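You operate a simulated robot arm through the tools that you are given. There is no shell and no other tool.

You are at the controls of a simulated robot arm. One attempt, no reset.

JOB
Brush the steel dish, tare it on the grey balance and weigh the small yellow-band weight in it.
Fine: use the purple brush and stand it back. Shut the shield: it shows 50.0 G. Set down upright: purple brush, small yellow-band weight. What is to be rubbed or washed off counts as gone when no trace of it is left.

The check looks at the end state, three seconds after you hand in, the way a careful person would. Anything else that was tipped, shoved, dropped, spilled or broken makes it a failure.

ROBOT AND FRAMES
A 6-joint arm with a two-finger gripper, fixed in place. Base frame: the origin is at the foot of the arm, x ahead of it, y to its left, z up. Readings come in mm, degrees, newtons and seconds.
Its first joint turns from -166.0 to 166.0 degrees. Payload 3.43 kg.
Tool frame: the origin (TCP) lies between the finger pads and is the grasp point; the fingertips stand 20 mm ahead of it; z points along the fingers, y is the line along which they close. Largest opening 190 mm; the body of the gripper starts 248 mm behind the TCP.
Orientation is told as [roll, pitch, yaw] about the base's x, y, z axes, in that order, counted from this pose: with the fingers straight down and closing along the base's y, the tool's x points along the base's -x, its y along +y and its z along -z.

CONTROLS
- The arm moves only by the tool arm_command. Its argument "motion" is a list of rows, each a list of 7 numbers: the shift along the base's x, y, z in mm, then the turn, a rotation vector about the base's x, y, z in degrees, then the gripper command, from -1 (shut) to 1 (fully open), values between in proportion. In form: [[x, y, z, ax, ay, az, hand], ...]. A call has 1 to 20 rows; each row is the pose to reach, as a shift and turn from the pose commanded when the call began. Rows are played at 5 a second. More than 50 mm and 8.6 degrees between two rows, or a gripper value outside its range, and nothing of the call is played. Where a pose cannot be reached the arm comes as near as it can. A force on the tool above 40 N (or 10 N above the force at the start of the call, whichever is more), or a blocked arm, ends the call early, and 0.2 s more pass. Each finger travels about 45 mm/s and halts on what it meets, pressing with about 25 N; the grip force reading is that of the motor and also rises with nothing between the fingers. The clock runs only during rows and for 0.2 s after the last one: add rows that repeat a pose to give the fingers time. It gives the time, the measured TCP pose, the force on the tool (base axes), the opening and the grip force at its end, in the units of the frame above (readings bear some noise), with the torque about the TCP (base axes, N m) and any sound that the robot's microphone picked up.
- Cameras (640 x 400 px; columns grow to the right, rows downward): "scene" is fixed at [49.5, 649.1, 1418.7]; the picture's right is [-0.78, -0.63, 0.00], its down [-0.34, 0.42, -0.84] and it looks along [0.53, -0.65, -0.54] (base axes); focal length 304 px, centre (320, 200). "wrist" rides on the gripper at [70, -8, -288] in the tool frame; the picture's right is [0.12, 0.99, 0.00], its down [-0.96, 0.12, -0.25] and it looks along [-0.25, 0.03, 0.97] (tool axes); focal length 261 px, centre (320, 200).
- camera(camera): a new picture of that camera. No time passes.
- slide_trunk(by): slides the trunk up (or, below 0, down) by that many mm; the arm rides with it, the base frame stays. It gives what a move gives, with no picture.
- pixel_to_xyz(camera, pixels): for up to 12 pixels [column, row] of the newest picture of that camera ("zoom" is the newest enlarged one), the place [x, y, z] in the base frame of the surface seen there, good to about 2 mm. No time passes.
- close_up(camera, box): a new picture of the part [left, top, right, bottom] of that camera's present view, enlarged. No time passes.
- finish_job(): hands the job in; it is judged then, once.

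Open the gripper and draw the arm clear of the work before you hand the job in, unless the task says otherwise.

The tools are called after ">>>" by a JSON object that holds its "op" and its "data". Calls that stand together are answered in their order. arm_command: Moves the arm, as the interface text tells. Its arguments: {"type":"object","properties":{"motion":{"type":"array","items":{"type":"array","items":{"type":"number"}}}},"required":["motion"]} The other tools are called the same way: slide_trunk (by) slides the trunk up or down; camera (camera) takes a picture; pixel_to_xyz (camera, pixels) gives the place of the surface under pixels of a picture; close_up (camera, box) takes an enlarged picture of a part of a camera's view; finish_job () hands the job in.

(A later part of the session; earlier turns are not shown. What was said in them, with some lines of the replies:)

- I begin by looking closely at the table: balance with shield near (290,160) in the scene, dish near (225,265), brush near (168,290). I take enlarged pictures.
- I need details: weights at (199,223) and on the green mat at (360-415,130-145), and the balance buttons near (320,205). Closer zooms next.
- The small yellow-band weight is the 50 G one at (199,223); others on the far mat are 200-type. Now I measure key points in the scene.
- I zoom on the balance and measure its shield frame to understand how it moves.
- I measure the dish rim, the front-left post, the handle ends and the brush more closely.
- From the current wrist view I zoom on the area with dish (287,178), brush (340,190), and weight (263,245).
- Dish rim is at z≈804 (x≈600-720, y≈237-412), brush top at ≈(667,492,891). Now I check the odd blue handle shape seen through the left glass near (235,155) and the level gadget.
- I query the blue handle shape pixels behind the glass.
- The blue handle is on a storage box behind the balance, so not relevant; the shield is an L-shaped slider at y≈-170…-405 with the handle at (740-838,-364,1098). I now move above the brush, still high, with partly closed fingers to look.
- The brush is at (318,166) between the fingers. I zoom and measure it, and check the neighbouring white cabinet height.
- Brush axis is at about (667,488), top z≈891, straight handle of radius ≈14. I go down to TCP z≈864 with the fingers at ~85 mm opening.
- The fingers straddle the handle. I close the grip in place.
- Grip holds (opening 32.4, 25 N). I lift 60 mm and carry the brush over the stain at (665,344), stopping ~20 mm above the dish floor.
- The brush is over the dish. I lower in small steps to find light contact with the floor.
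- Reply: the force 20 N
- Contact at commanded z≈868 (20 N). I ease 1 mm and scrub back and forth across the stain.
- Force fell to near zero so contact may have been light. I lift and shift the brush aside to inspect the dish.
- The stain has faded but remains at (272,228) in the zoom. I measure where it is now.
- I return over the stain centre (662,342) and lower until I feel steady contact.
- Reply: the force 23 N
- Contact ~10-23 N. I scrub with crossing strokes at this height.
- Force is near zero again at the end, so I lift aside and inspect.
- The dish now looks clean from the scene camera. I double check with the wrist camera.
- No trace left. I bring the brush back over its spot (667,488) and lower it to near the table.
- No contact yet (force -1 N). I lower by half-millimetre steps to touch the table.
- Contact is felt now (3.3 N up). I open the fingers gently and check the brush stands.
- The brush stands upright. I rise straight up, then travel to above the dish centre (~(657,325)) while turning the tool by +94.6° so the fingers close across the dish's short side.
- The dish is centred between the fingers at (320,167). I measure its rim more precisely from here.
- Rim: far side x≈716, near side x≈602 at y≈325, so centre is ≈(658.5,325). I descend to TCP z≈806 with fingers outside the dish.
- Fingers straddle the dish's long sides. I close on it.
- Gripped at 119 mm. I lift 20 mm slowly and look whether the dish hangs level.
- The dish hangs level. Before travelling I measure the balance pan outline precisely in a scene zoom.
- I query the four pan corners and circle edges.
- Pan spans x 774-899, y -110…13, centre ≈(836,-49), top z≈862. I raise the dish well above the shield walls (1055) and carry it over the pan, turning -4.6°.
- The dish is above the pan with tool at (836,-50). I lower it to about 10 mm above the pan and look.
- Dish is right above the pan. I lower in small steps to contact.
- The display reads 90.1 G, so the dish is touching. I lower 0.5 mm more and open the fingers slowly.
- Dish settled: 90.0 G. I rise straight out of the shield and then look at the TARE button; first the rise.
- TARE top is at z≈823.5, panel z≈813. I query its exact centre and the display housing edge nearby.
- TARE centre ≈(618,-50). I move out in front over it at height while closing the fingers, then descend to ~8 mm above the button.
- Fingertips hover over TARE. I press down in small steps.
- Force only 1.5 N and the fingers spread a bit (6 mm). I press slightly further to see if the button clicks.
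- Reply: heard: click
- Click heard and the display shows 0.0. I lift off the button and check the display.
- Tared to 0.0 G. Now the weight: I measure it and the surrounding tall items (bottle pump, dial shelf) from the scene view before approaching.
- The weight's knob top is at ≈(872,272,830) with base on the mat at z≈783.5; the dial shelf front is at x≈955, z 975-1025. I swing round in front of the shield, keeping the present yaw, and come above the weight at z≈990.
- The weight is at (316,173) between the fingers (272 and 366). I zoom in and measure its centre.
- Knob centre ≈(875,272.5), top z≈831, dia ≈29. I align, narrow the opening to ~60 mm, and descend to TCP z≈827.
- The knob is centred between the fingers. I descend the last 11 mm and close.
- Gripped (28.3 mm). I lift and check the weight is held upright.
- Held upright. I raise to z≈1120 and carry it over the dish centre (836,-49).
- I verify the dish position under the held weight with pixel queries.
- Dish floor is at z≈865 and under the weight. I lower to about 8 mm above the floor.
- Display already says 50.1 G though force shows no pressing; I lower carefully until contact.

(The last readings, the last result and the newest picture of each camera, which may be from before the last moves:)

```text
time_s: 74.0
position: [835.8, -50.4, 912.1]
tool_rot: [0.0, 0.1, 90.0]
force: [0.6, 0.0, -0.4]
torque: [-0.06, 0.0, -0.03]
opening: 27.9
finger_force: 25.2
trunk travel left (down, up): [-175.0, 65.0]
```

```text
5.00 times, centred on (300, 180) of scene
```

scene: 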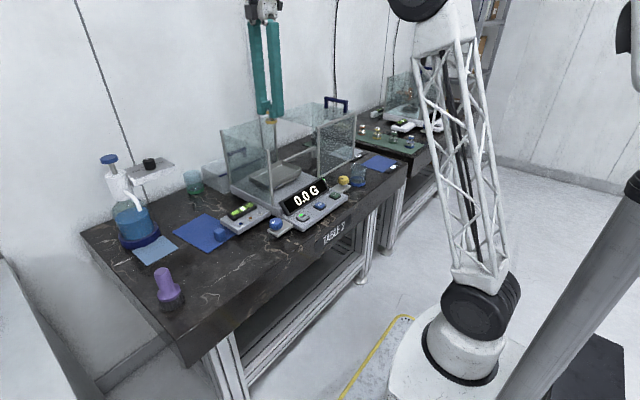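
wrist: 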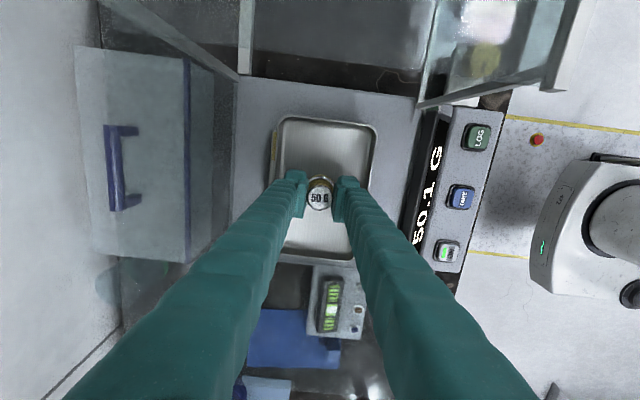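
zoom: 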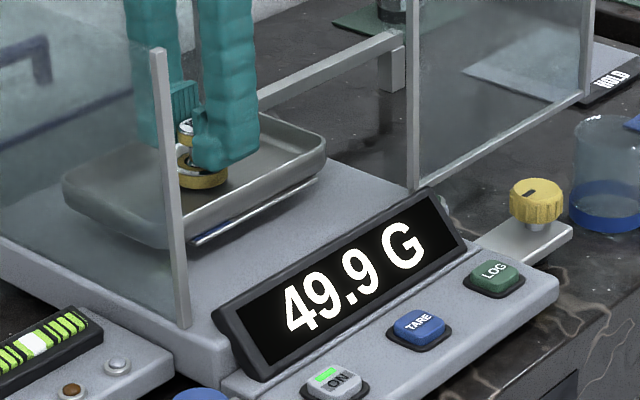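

Still no contact force. I lower half-millimetre by half-millimetre.

>>> {"op": "arm_command", "data": {"motion": [[0, 0, -1, 0, 0, 0, -1], [0, 0, -1, 0, 0, 0, -1]]}}

>>> {"op": "arm_command", "data": {"motion": [[0, 0, -0.8, 0, 0, 0, -1], [0, 0, -0.8, 0, 0, 0, -1]]}}

>>> {"op": "close_up", "data": {"camera": "scene", "box": [255, 150, 315, 200]}}

```text
time_s: 74.6
position: [835.2, -49.0, 910.0]
tool_rot: [0.0, 0.0, 90.0]
force: [0.5, -0.5, -1.1]
torque: [0.01, 0.0, 0.02]
opening: 28.2
finger_force: 24.8
trunk travel left (down, up): [-175.0, 65.0]
```

```text
time_s: 75.2
position: [835.9, -51.2, 908.9]
tool_rot: [0.0, 0.0, 90.0]
force: [0.5, -0.1, -0.5]
torque: [0.0, -0.02, -0.01]
opening: 28.1
finger_force: 24.9
trunk travel left (down, up): [-175.0, 65.0]
```

```text
8.00 times, centred on (285, 175) of scene
```

zoom: 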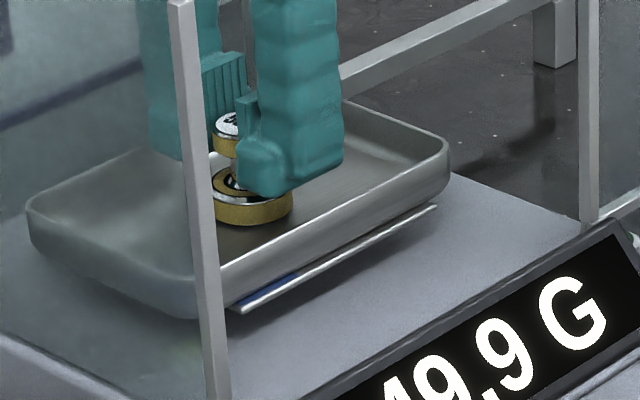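

Very near contact. I continue in small steps watching force.

>>> {"op": "arm_command", "data": {"motion": [[0, 0, -0.7, 0, 0, 0, -1], [0, 0, -0.7, 0, 0, 0, -1]]}}

>>> {"op": "arm_command", "data": {"motion": [[0, 0, -0.7, 0, 0, 0, -1], [0, 0, -0.7, 0, 0, 0, -1]]}}

>>> {"op": "close_up", "data": {"camera": "scene", "box": [240, 140, 360, 220]}}

```text
time_s: 75.8
position: [836.8, -49.7, 909.1]
tool_rot: [0.0, 0.0, 90.0]
force: [0.3, -0.1, 4.2]
torque: [-0.04, -0.02, -0.01]
opening: 28.4
finger_force: 25.6
trunk travel left (down, up): [-175.0, 65.0]
```

```text
time_s: 76.4
position: [835.8, -49.8, 908.8]
tool_rot: [-0.1, 0.0, 90.0]
force: [-2.3, 0.4, 13.7]
torque: [-0.01, 0.07, -0.02]
opening: 28.1
finger_force: 24.8
trunk travel left (down, up): [-175.0, 65.0]
```

```text
5.00 times, centred on (300, 180) of scene
```

zoom: 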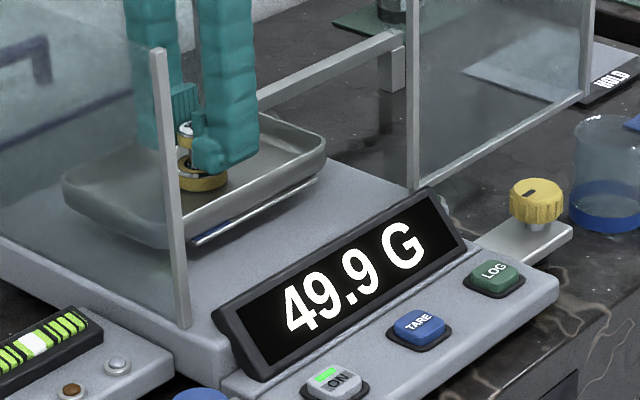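

Contact confirmed (13.7 N). I back off 0.8 mm and open gently to ~52 mm.

>>> {"op": "arm_command", "data": {"motion": [[0, 0, 0.8, 0, 0, 0, -1], [0, 0, 0.8, 0, 0, 0, -0.68], [0, 0, 0.8, 0, 0, 0, -0.6], [0, 0, 0.8, 0, 0, 0, -0.5], [0, 0, 0.8, 0, 0, 0, -0.45], [0, 0, 0.8, 0, 0, 0, -0.45], [0, 0, 0.8, 0, 0, 0, -0.45]]}}

>>> {"op": "close_up", "data": {"camera": "scene", "box": [240, 140, 360, 220]}}

>>> {"op": "close_up", "data": {"camera": "wrist", "box": [260, 100, 380, 260]}}

```text
time_s: 78.0
position: [835.7, -49.5, 909.7]
tool_rot: [0.0, 0.0, 90.0]
force: [-1.2, 0.0, -0.4]
torque: [0.04, -0.01, 0.02]
opening: 52.0
finger_force: 0.2
trunk travel left (down, up): [-175.0, 65.0]
```

```text
5.00 times, centred on (300, 180) of scene
```

zoom: 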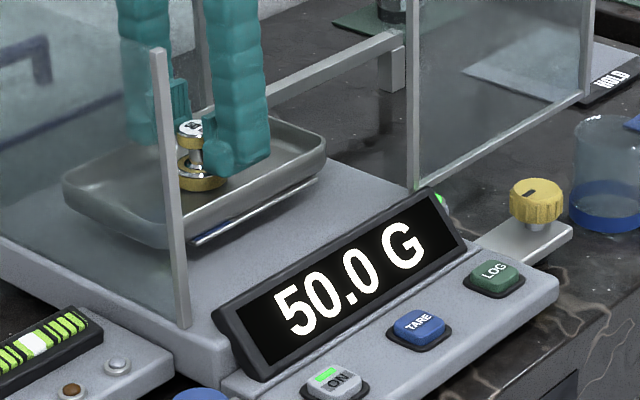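

```text
2.50 times, centred on (320, 180) of wrist
```

zoom: 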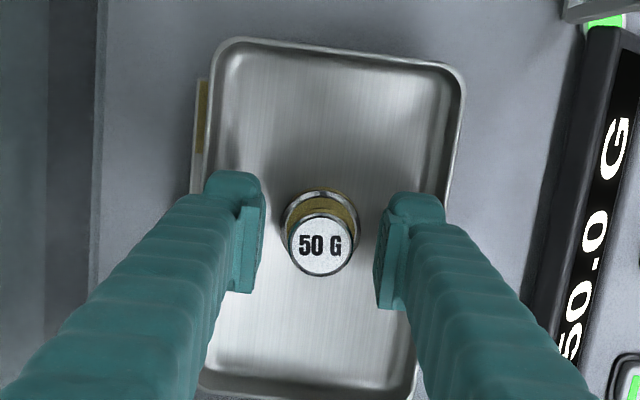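

Weight stands free in the dish, display 50.0 G. I rise straight up clear of the shield.

>>> {"op": "arm_command", "data": {"motion": [[0, 0, 10, 0, 0, 0, -0.45], [0, 0, 35, 0, 0, 0, -0.45], [0, 0, 70, 0, 0, 0, -0.45], [0, 0, 110, 0, 0, 0, -0.45], [0, 0, 150, 0, 0, 0, -0.45], [0, 0, 190, 0, 0, 0, -0.45], [0, 0, 230, 0, 0, 0, -0.45], [0, 0, 260, 0, 0, 0, -0.45], [0, 0, 260, 0, 0, 0, -0.45]]}}

>>> {"op": "close_up", "data": {"camera": "scene", "box": [220, 80, 380, 220]}}

>>> {"op": "camera", "data": {"camera": "wrist"}}

```text
time_s: 80.0
position: [835.3, -50.2, 1166.9]
tool_rot: [0.0, 0.0, 90.0]
force: [-0.4, -0.6, -0.5]
torque: [0.0, 0.01, -0.03]
opening: 52.3
finger_force: 0.1
trunk travel left (down, up): [-175.0, 65.0]
```

```text
2.86 times, centred on (300, 150) of scene
```

zoom: 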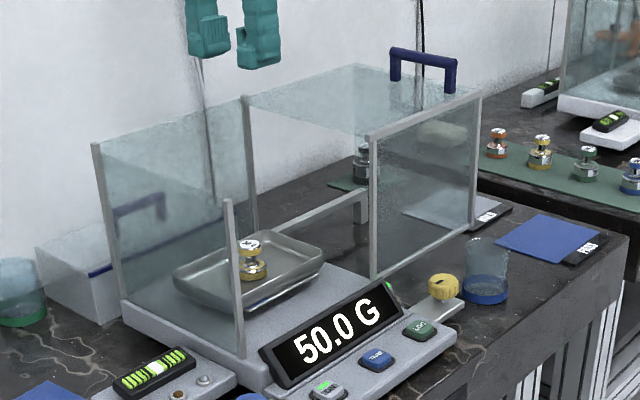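

```text
taken
```

wrist: 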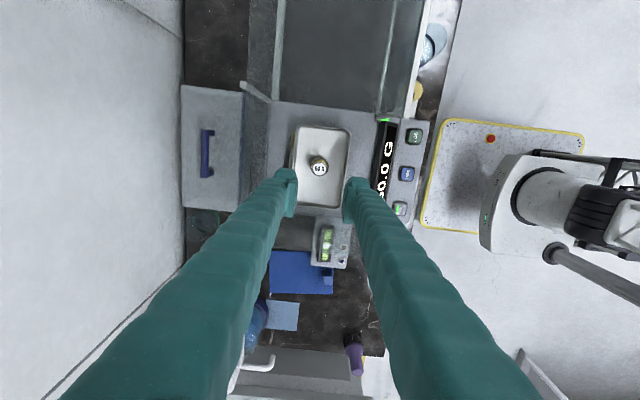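

The display reads 50.0 G with the weight in the dish. I go to the lid handle (x≈789,y≈-364), turning back -90° so the fingers close along y.

>>> {"op": "arm_command", "data": {"motion": [[-3, -15, 10, 0, 0, -5, -0.37], [-6, -35, 20, 0, 0, -11, -0.37], [-9, -57, 20, 0, 0, -18, -0.37], [-12, -79, 20, 0, 0, -25, -0.37], [-15, -101, 20, 0, 0, -32, -0.37], [-18, -123, 20, 0, 0, -39, -0.37], [-21, -145, 20, 0, 0, -46, -0.37], [-24, -167, 20, 0, 0, -53, -0.37], [-27, -189, 20, 0, 0, -60, -0.37], [-30, -211, 20, 0, 0, -67, -0.37], [-33, -233, 20, 0, 0, -74, -0.37], [-36, -255, 20, 0, 0, -81, -0.37], [-40, -277, 20, 0, 0, -87, -0.37], [-44, -299, 20, 0, 0, -90, -0.37], [-47, -315, 20, 0, 0, -90, -0.37], [-47, -315, 20, 0, 0, -90, -0.37]]}}

>>> {"op": "camera", "data": {"camera": "wrist"}}

>>> {"op": "close_up", "data": {"camera": "scene", "box": [220, 50, 400, 220]}}

```text
time_s: 83.4
position: [788.7, -366.2, 1189.1]
tool_rot: [0.0, 0.0, -0.1]
force: [-0.2, 0.3, -0.3]
torque: [0.0, 0.07, -0.01]
opening: 59.8
finger_force: 0.1
trunk travel left (down, up): [-175.0, 65.0]
```

```text
taken
```

wrist: 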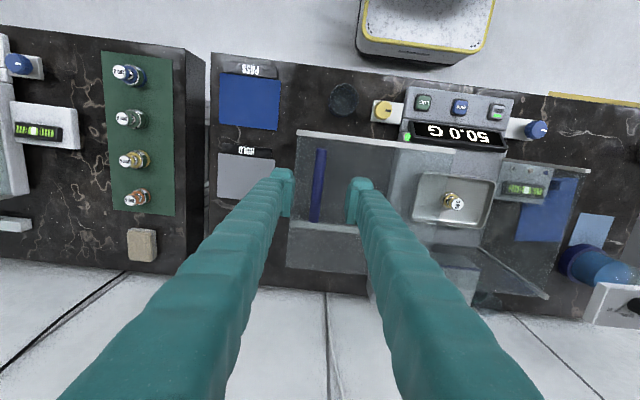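

```text
2.35 times, centred on (310, 135) of scene
```

zoom: 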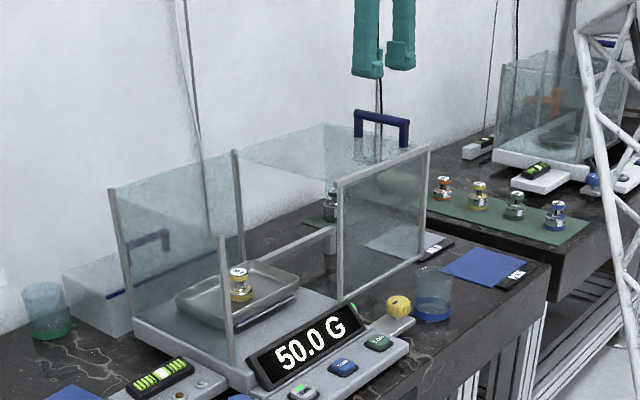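

The handle bar is at (318,150-220) in the wrist view, centred between the fingers. I measure it.

>>> {"op": "pixel_to_xyz", "data": {"camera": "wrist", "pixels": [[320, 155], [318, 185], [314, 215], [322, 185], [314, 185], [340, 160], [300, 160], [320, 230], [305, 200], [395, 200], [293, 200], [340, 225]]}}

>>> {"op": "close_up", "data": {"camera": "wrist", "box": [270, 130, 410, 250]}}

```text
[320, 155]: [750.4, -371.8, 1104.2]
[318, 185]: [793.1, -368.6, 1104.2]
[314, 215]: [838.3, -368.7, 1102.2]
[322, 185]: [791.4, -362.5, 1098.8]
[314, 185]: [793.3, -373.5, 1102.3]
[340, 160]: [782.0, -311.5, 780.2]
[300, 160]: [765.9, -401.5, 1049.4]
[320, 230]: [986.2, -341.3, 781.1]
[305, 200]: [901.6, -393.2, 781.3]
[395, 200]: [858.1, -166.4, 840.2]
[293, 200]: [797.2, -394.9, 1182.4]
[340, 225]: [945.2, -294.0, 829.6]
```

```text
3.33 times, centred on (340, 190) of wrist
```

zoom: 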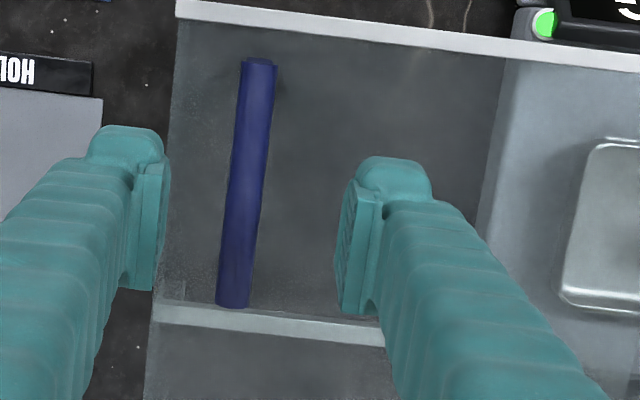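

Bar centre y≈-368, top z≈1104. I lower to TCP z≈1089 around the bar, then close.

>>> {"op": "arm_command", "data": {"motion": [[1, -2, -30, 0, 0, 0, -0.37], [2, -4, -55, 0, 0, 0, -0.37], [2, -4, -75, 0, 0, 0, -0.37], [2, -4, -90, 0, 0, 0, -0.37], [2, -4, -98, 0, 0, 0, -0.37], [2, -4, -98, 0, 0, 0, -0.37]]}}

>>> {"op": "camera", "data": {"camera": "wrist"}}

>>> {"op": "close_up", "data": {"camera": "scene", "box": [290, 60, 390, 140]}}

```text
time_s: 84.8
position: [790.8, -369.1, 1090.2]
tool_rot: [0.0, 0.0, 0.0]
force: [0.3, 0.3, 0.4]
torque: [-0.04, 0.02, 0.0]
opening: 59.6
finger_force: 0.1
trunk travel left (down, up): [-175.0, 65.0]
```

```text
taken
```

wrist: 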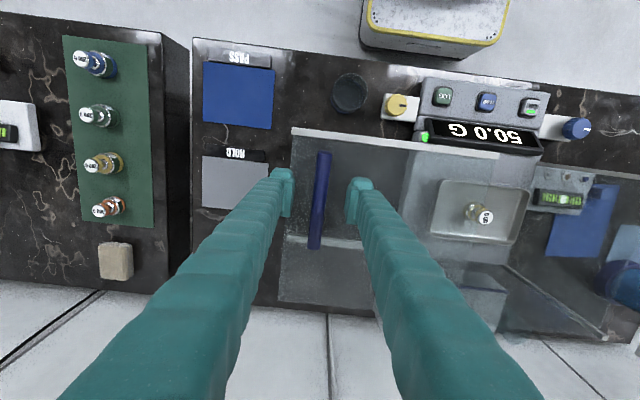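

```text
5.00 times, centred on (340, 100) of scene
```

zoom: 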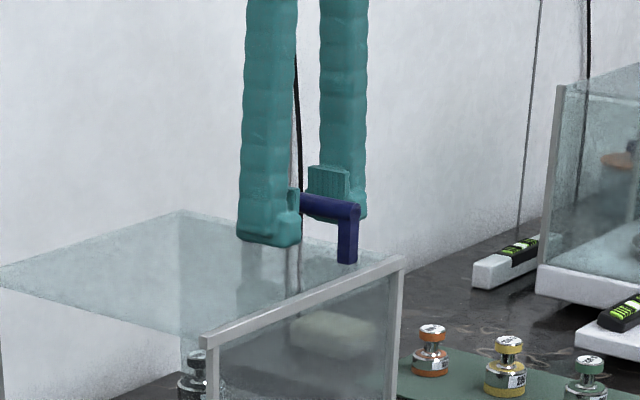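

The bar is between the fingers. I close on it.

>>> {"op": "arm_command", "data": {"motion": [[0, 0, 0, 0, 0, 0, -0.5], [0, 0, 0, 0, 0, 0, -0.65], [0, 0, 0, 0, 0, 0, -0.8], [0, 0, 0, 0, 0, 0, -1], [0, 0, 0, 0, 0, 0, -1], [0, 0, 0, 0, 0, 0, -1]]}}

>>> {"op": "close_up", "data": {"camera": "scene", "box": [290, 60, 390, 140]}}

```text
time_s: 86.2
position: [791.5, -369.0, 1090.2]
tool_rot: [-0.1, 0.0, 0.1]
force: [-0.1, -0.6, -0.1]
torque: [-0.02, -0.01, 0.04]
opening: 10.9
finger_force: 44.3
trunk travel left (down, up): [-175.0, 65.0]
```

```text
5.00 times, centred on (340, 100) of scene
```

zoom: 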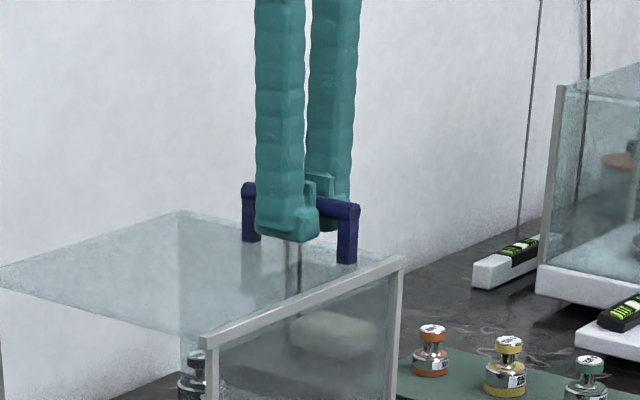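

Gripped. I pull +y gently by 30 mm and check that the lid slides.

>>> {"op": "arm_command", "data": {"motion": [[0, 3, 0, 0, 0, 0, -1], [0, 7, 0, 0, 0, 0, -1], [0, 12, 0, 0, 0, 0, -1], [0, 18, 0, 0, 0, 0, -1], [0, 24, 0, 0, 0, 0, -1], [0, 30, 0, 0, 0, 0, -1], [0, 30, 0, 0, 0, 0, -1]]}}

>>> {"op": "close_up", "data": {"camera": "scene", "box": [210, 70, 390, 220]}}

```text
time_s: 87.8
position: [791.3, -338.2, 1089.8]
tool_rot: [0.1, 0.1, 0.0]
force: [-8.7, 0.7, -19.5]
torque: [0.0, -0.27, 0.04]
opening: 11.2
finger_force: 44.9
trunk travel left (down, up): [-175.0, 65.0]
```

```text
2.67 times, centred on (300, 145) of scene
```

zoom: 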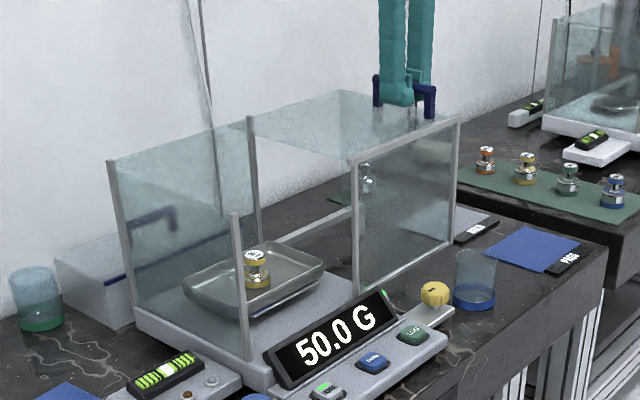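

The lid slides but there is -19.5 N in z and -8.7 N in x, so I relieve slightly (x -0.5, z -0.8) before continuing.

>>> {"op": "arm_command", "data": {"motion": [[-0.3, 0, -0.4, 0, 0, 0, -1], [-0.6, 0, -0.8, 0, 0, 0, -1], [-0.6, 0, -0.8, 0, 0, 0, -1]]}}

```text
time_s: 88.6
position: [790.9, -339.5, 1089.7]
tool_rot: [0.0, 0.0, 0.0]
force: [-4.2, 1.1, -15.5]
torque: [0.0, -0.09, -0.06]
opening: 11.3
finger_force: 44.9
trunk travel left (down, up): [-175.0, 65.0]
```

Relief works (about 5 N/mm). A bit more relief before sliding on.

>>> {"op": "arm_command", "data": {"motion": [[-0.4, 0, -1, 0, 0, 0, -1], [-0.7, 0, -2, 0, 0, 0, -1], [-0.7, 0, -2, 0, 0, 0, -1]]}}

```text
time_s: 89.4
position: [790.7, -339.7, 1091.3]
tool_rot: [-0.1, -0.3, 0.0]
force: [18.5, -2.1, 17.6]
torque: [0.01, 0.02, -0.12]
opening: 11.2
finger_force: 45.4
trunk travel left (down, up): [-175.0, 65.0]
```

Overshot the relief (+18 N). I go back half of it.

>>> {"op": "arm_command", "data": {"motion": [[0.2, 0, 0.5, 0, 0, 0, -1], [0.4, 0, 1, 0, 0, 0, -1], [0.4, 0, 1, 0, 0, 0, -1]]}}

```text
time_s: 90.2
position: [791.2, -338.9, 1090.4]
tool_rot: [-0.1, -0.1, 0.0]
force: [20.3, 1.4, 26.9]
torque: [-0.03, 0.04, -0.13]
opening: 11.2
finger_force: 44.4
trunk travel left (down, up): [-175.0, 65.0]
```

Gripping stiffly over-constrains the lid. I loosen the fingers to ~20 mm so that one finger merely pushes the bar.

>>> {"op": "arm_command", "data": {"motion": [[0, 0, 0, 0, 0, 0, -0.85], [0, 0, 0, 0, 0, 0, -0.79], [0, 0, 0, 0, 0, 0, -0.79], [0, 0, 0, 0, 0, 0, -0.79]]}}

>>> {"op": "close_up", "data": {"camera": "scene", "box": [290, 60, 390, 140]}}

```text
time_s: 91.2
position: [790.2, -340.1, 1089.0]
tool_rot: [0.0, -0.1, 0.0]
force: [-0.1, -0.7, -0.2]
torque: [0.02, 0.01, 0.01]
opening: 20.1
finger_force: 0.0
trunk travel left (down, up): [-175.0, 65.0]
```

```text
5.00 times, centred on (340, 100) of scene
```

zoom: 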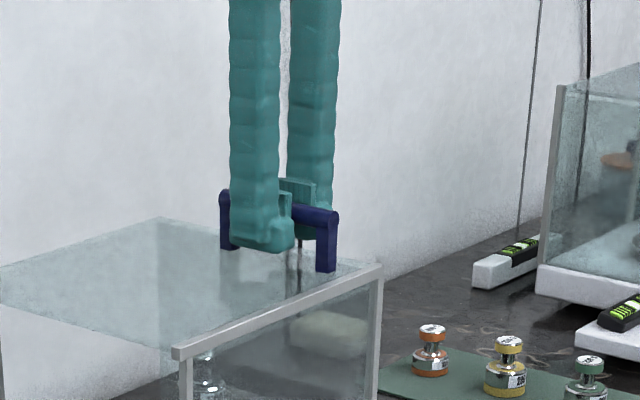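

Force is now zero. I push the lid along +y by 150 mm with the loose grip.

>>> {"op": "arm_command", "data": {"motion": [[0, 8, 0, 0, 0, 0, -0.79], [0, 18, 0, 0, 0, 0, -0.79], [0, 28, 0, 0, 0, 0, -0.79], [0, 38, 0, 0, 0, 0, -0.79], [0, 48, 0, 0, 0, 0, -0.79], [0, 58, 0, 0, 0, 0, -0.79], [0, 68, 0, 0, 0, 0, -0.79], [0, 78, 0, 0, 0, 0, -0.79], [0, 88, 0, 0, 0, 0, -0.79], [0, 98, 0, 0, 0, 0, -0.79], [0, 108, 0, 0, 0, 0, -0.79], [0, 118, 0, 0, 0, 0, -0.79], [0, 128, 0, 0, 0, 0, -0.79], [0, 138, 0, 0, 0, 0, -0.79], [0, 148, 0, 0, 0, 0, -0.79], [0, 150, 0, 0, 0, 0, -0.79], [0, 150, 0, 0, 0, 0, -0.79]]}}

>>> {"op": "close_up", "data": {"camera": "scene", "box": [210, 70, 390, 220]}}

>>> {"op": "camera", "data": {"camera": "wrist"}}

```text
time_s: 94.8
position: [790.8, -189.9, 1089.3]
tool_rot: [0.0, 0.0, 0.0]
force: [0.0, -2.0, 0.2]
torque: [0.02, -0.01, 0.0]
opening: 20.7
finger_force: 0.7
trunk travel left (down, up): [-175.0, 65.0]
```

```text
2.67 times, centred on (300, 145) of scene
```

zoom: 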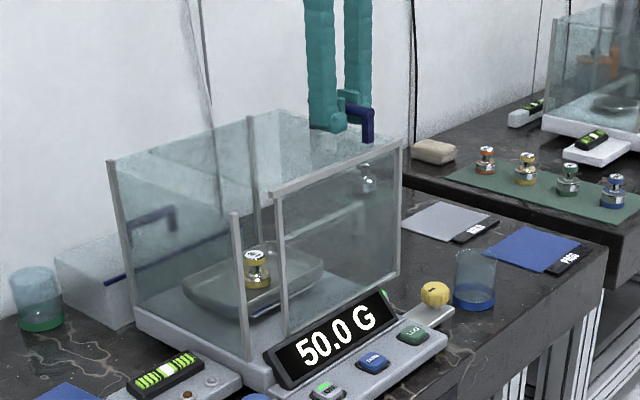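

```text
taken
```

wrist: 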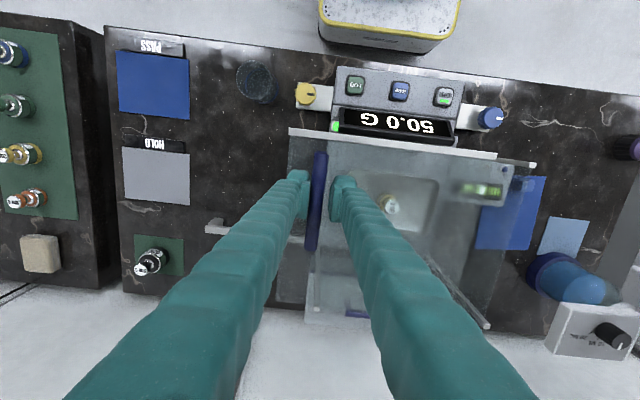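

Nearly shut. I measure the gap between lid post and the fixed front-left post.

>>> {"op": "close_up", "data": {"camera": "scene", "box": [240, 110, 380, 210]}}

>>> {"op": "pixel_to_xyz", "data": {"camera": "zoom", "pixels": [[142, 240], [142, 290], [250, 200], [250, 260], [251, 150], [574, 120], [572, 180], [254, 320], [160, 330], [400, 80], [135, 185], [240, 145]]}}

```text
4.00 times, centred on (310, 160) of scene
```

zoom: 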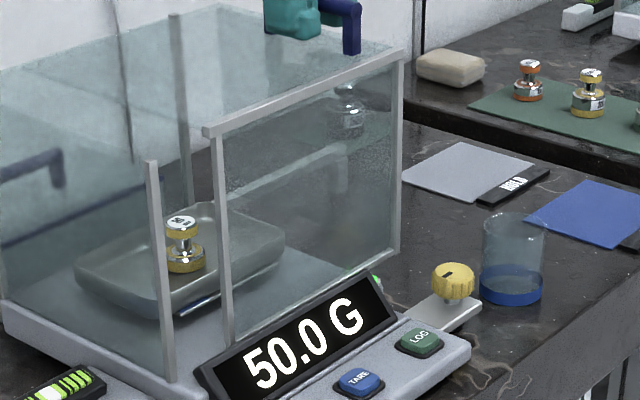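

```text
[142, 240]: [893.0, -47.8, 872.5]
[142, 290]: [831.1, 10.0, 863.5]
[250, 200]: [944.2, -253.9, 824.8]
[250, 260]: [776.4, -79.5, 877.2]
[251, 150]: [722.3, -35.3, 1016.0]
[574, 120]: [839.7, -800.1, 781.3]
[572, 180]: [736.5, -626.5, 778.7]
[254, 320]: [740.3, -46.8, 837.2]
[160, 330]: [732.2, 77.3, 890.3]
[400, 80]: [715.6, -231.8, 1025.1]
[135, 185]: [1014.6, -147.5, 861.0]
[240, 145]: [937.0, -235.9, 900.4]
```

I query the lid's left post and the right post again.

>>> {"op": "pixel_to_xyz", "data": {"camera": "zoom", "pixels": [[216, 170], [222, 230], [228, 300], [212, 132], [154, 200], [158, 260], [166, 350], [150, 166], [398, 180], [396, 230], [300, 103], [190, 160]]}}

```text
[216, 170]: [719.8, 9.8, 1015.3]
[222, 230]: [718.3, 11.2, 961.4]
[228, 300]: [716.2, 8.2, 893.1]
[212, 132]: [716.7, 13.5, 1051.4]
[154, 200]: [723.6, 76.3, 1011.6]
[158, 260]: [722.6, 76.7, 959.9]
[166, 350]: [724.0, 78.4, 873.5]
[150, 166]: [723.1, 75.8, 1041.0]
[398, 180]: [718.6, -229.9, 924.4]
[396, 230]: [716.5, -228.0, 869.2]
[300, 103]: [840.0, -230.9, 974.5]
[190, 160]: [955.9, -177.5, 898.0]
```

Lid left post is at y≈10, fixed post at y≈77: about 60-67 mm to go. I push 50 mm, then creep.

>>> {"op": "arm_command", "data": {"motion": [[0, 8, 0, 0, 0, 0, -0.79], [0, 16, 0, 0, 0, 0, -0.79], [0, 24, 0, 0, 0, 0, -0.79], [0, 32, 0, 0, 0, 0, -0.79], [0, 40, 0, 0, 0, 0, -0.79], [0, 46, 0, 0, 0, 0, -0.79], [0, 50, 0, 0, 0, 0, -0.79], [0, 50, 0, 0, 0, 0, -0.79]]}}

>>> {"op": "close_up", "data": {"camera": "scene", "box": [210, 80, 370, 220]}}

```text
time_s: 96.6
position: [790.8, -138.7, 1089.2]
tool_rot: [0.0, 0.0, 0.1]
force: [-0.5, -0.7, 0.1]
torque: [0.0, 0.0, 0.0]
opening: 20.4
finger_force: 0.6
trunk travel left (down, up): [-175.0, 65.0]
```

```text
2.86 times, centred on (290, 150) of scene
```

zoom: 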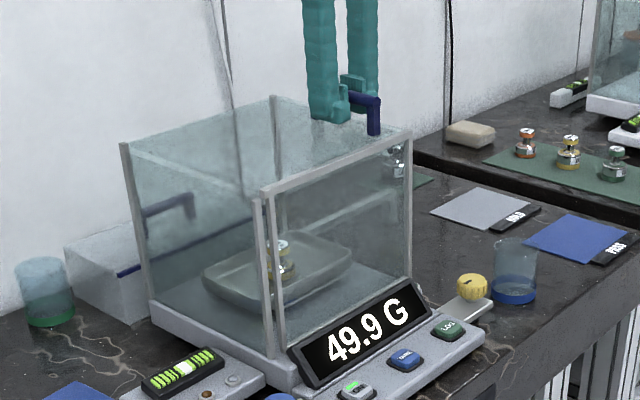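

Nearly aligned. I creep 2 mm per row, up to 14 mm more, watching the force.

>>> {"op": "arm_command", "data": {"motion": [[0, 2, 0, 0, 0, 0, -0.79], [0, 4, 0, 0, 0, 0, -0.79], [0, 6, 0, 0, 0, 0, -0.79], [0, 8, 0, 0, 0, 0, -0.79], [0, 10, 0, 0, 0, 0, -0.79], [0, 10, 0, 0, 0, 0, -0.79]]}}

>>> {"op": "close_up", "data": {"camera": "scene", "box": [240, 130, 340, 210]}}

>>> {"op": "pixel_to_xyz", "data": {"camera": "zoom", "pixels": [[120, 150], [140, 150], [125, 250], [145, 250], [160, 150], [165, 250], [135, 100], [105, 150], [110, 250], [130, 200], [150, 200], [112, 200]]}}

```text
time_s: 98.0
position: [791.3, -130.1, 1088.2]
tool_rot: [0.0, 0.0, 0.0]
force: [1.6, -5.8, -1.4]
torque: [0.05, 0.02, -0.03]
opening: 23.4
finger_force: 2.9
trunk travel left (down, up): [-175.0, 65.0]
```

```text
5.00 times, centred on (290, 170) of scene
```

zoom: 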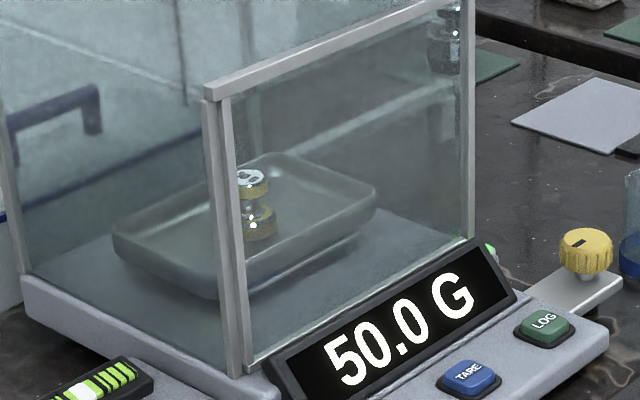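

```text
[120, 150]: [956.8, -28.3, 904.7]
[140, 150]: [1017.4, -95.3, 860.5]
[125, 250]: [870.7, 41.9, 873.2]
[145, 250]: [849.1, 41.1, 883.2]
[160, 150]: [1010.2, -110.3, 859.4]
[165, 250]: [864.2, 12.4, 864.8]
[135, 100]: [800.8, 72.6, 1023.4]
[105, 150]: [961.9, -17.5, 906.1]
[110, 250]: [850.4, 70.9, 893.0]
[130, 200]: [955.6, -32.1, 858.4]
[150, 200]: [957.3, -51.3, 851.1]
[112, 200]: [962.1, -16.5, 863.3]
```

Force -5.8 N in y with the finger yielding to 23.4 mm suggests the stop. I measure the posts.

>>> {"op": "pixel_to_xyz", "data": {"camera": "zoom", "pixels": [[210, 150], [226, 150], [216, 200], [232, 200], [222, 300], [240, 300], [206, 110], [224, 100], [470, 60], [470, 150], [469, 220], [452, 100]]}}

>>> {"op": "close_up", "data": {"camera": "scene", "box": [210, 80, 350, 180]}}

>>> {"op": "camera", "data": {"camera": "wrist"}}

```text
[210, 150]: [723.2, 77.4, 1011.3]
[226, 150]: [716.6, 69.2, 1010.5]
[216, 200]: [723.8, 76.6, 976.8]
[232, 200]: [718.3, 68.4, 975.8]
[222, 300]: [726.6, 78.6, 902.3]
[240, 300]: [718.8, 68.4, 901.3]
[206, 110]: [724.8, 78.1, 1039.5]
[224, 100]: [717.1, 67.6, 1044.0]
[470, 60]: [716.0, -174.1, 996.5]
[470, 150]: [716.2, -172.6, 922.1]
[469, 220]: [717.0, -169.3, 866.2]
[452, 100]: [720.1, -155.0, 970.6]
```

```text
4.00 times, centred on (280, 130) of scene
```

zoom: 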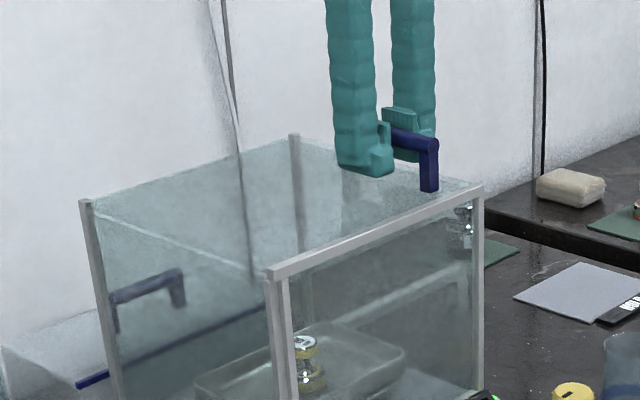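

```text
taken
```

wrist: 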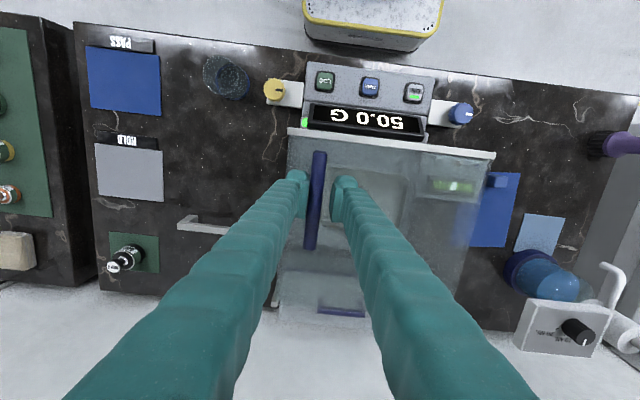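

Lid post at y≈68.5 next to fixed post 77.5, right end at -172. I push a few mm more to verify it's against the stop.

>>> {"op": "arm_command", "data": {"motion": [[0, 1.5, 0, 0, 0, 0, -0.79], [0, 3, 0, 0, 0, 0, -0.79], [0, 4.5, 0, 0, 0, 0, -0.79], [0, 4.5, 0, 0, 0, 0, -0.79]]}}

>>> {"op": "close_up", "data": {"camera": "scene", "box": [240, 130, 340, 210]}}

>>> {"op": "pixel_to_xyz", "data": {"camera": "zoom", "pixels": [[210, 150], [226, 150], [216, 200], [232, 200], [222, 300], [240, 300], [206, 110], [224, 100], [470, 60], [470, 150], [469, 220], [468, 100]]}}

```text
time_s: 99.0
position: [789.9, -125.9, 1088.3]
tool_rot: [0.0, 0.1, 0.1]
force: [-0.4, -22.4, -8.4]
torque: [0.27, 0.04, 0.0]
opening: 32.3
finger_force: 10.5
trunk travel left (down, up): [-175.0, 65.0]
```

```text
5.00 times, centred on (290, 170) of scene
```

zoom: 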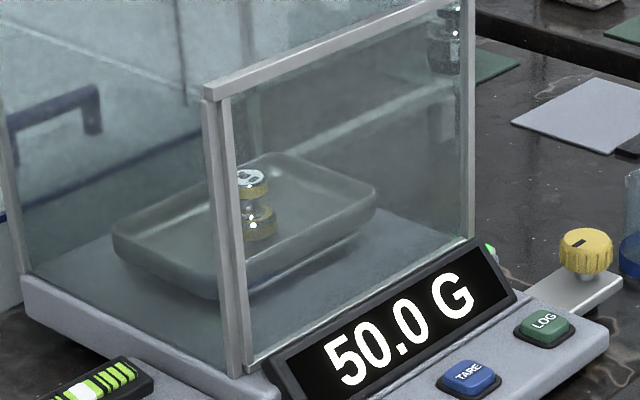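

```text
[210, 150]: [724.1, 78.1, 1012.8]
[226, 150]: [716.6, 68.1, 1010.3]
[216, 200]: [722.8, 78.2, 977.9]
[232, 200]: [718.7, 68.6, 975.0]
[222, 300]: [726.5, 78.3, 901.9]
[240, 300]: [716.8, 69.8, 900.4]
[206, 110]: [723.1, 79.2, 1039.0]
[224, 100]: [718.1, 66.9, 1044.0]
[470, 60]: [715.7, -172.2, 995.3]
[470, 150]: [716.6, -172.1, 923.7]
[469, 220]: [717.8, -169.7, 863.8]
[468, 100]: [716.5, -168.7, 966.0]
```

The lid is firmly at its stop (22 N without moving). I open the fingers in place, then rise off the handle.

>>> {"op": "arm_command", "data": {"motion": [[0, -2, 0, 0, 0, 0, -0.6], [0, -4, 0, 0, 0, 0, -0.45], [0, -6, 0, 0, 0, 0, -0.37], [0, -6, 0, 0, 0, 0, -0.37], [0, -6, 20, 0, 0, 0, -0.37], [0, -6, 50, 0, 0, 0, -0.37], [0, -6, 90, 0, 0, 0, -0.37], [0, -6, 130, 0, 0, 0, -0.37], [0, -6, 130, 0, 0, 0, -0.37]]}}

>>> {"op": "camera", "data": {"camera": "scene"}}

>>> {"op": "close_up", "data": {"camera": "scene", "box": [210, 80, 370, 220]}}

>>> {"op": "camera", "data": {"camera": "wrist"}}

```text
time_s: 101.0
position: [792.6, -132.5, 1217.3]
tool_rot: [-0.1, 0.1, 0.1]
force: [-0.1, -0.5, -0.4]
torque: [-0.02, 0.02, -0.02]
opening: 59.9
finger_force: 0.0
trunk travel left (down, up): [-175.0, 65.0]
```

```text
taken
```

scene: 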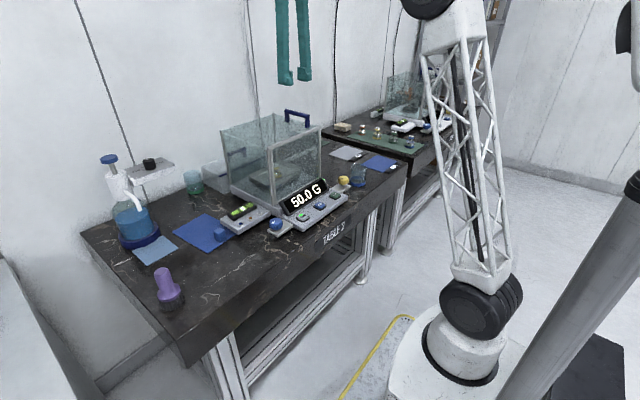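

```text
2.86 times, centred on (290, 150) of scene
```

zoom: 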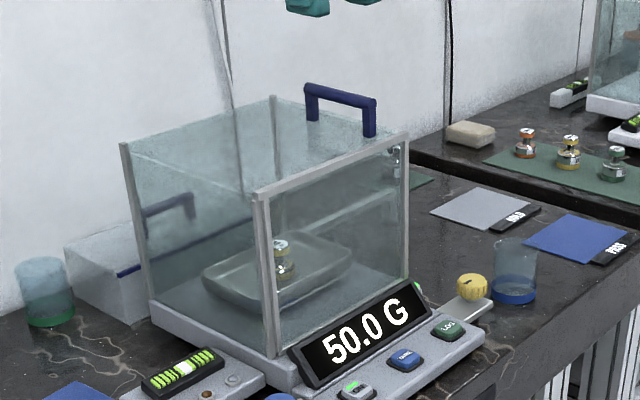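

```text
taken
```

wrist: 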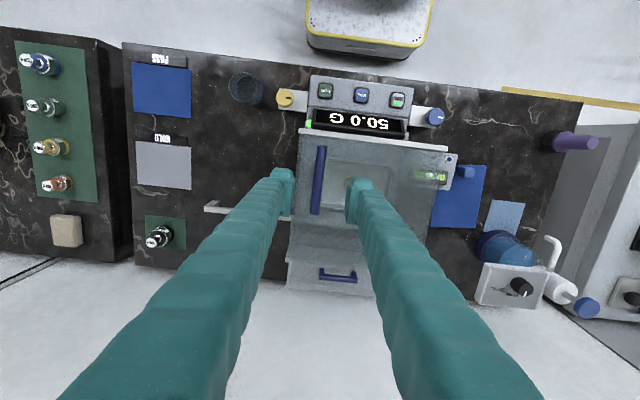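

The shield is shut and the display shows 50.0 G. I draw the arm back and up, away from the table, and open the gripper.

>>> {"op": "arm_command", "data": {"motion": [[-10, 10, 20, 0, 0, 0, -0.2], [-30, 30, 40, 0, 0, 0, 0], [-55, 55, 50, 0, 0, 0, 0.3], [-80, 80, 50, 0, 0, 0, 0.6], [-105, 110, 50, 0, 0, 0, 0.9], [-130, 140, 50, 0, 0, 0, 1], [-155, 170, 50, 0, 0, 0, 1], [-180, 200, 50, 0, 0, 0, 1], [-195, 230, 50, 0, 0, 0, 1], [-200, 260, 50, 0, 0, 0, 1], [-200, 290, 50, 0, 0, 0, 1], [-200, 290, 50, 0, 0, 0, 1]]}}

>>> {"op": "camera", "data": {"camera": "scene"}}

>>> {"op": "close_up", "data": {"camera": "scene", "box": [210, 80, 370, 220]}}

>>> {"op": "close_up", "data": {"camera": "scene", "box": [80, 140, 260, 320]}}

>>> {"op": "camera", "data": {"camera": "wrist"}}

```text
time_s: 103.6
position: [590.4, 159.9, 1266.4]
tool_rot: [0.0, -0.1, 0.0]
force: [0.5, -1.0, -0.1]
torque: [0.02, 0.03, 0.01]
opening: 190.0
finger_force: 0.1
trunk travel left (down, up): [-175.0, 65.0]
```

```text
taken
```

scene: 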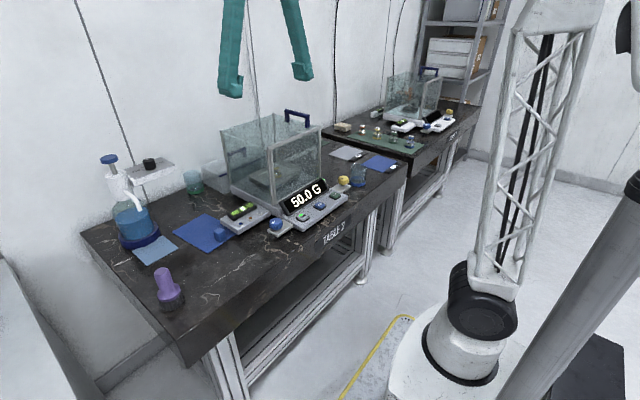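

```text
2.86 times, centred on (290, 150) of scene
```

zoom: 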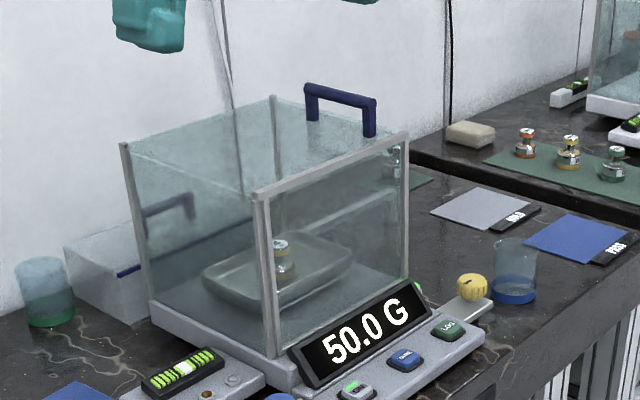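

```text
2.22 times, centred on (170, 230) of scene
```

zoom: 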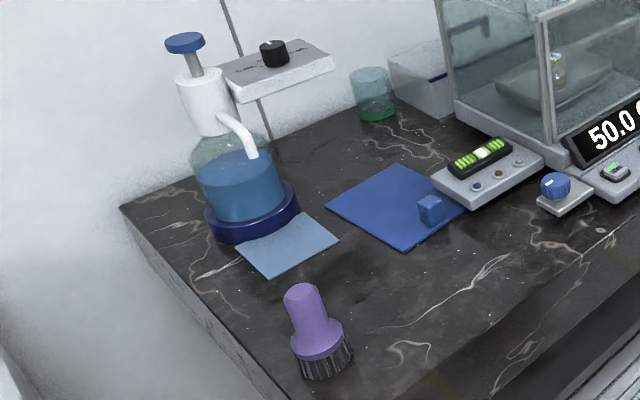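

```text
taken
```

wrist: 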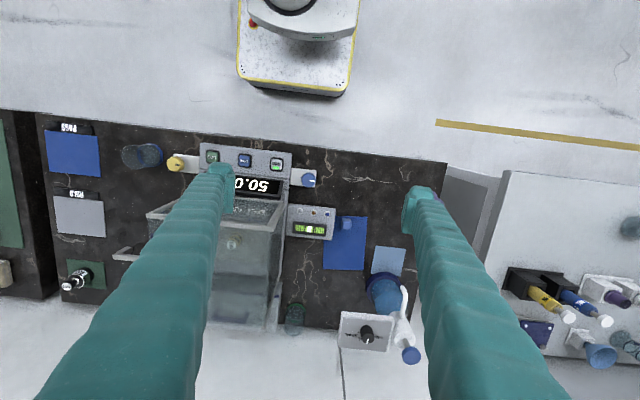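

The final pictures show the brush upright at its spot (320,335 in the zoom) and the weight standing in the clean dish. The shield is shut, the display reads 50.0 G, and the arm is clear with the gripper open. I hand the job in.

>>> {"op": "finish_job", "data": {}}

```text
The job is handed in.
```

The job is done and handed in. The grey balance reads 50.0 G with the shield shut. I don't have the check's verdict.

- **Brushing:** The purple brush took the stain off the steel dish. It was gone after the second round of scrubbing, with no trace in either camera. The brush is standing upright back in its place.
- **Taring:** The dish alone read 90.0 G on the pan. I pressed TARE and the display went to 0.0 G.
- **Weighing:** The 50 G yellow-band weight stands upright in the middle of the dish. With the shield open the reading wavered between 49.9 and 50.1 G; with it shut it stays at 50.0 G.
- **Shield:** The sliding lid is pushed fully against its stop. I started by gripping its handle, but that put side loads of up to about 27 N on the lid. I loosened the fingers and pushed it the rest of the way.

I saw nothing else tipped, spilled or moved. The arm is drawn back clear of the table with the gripper fully open.
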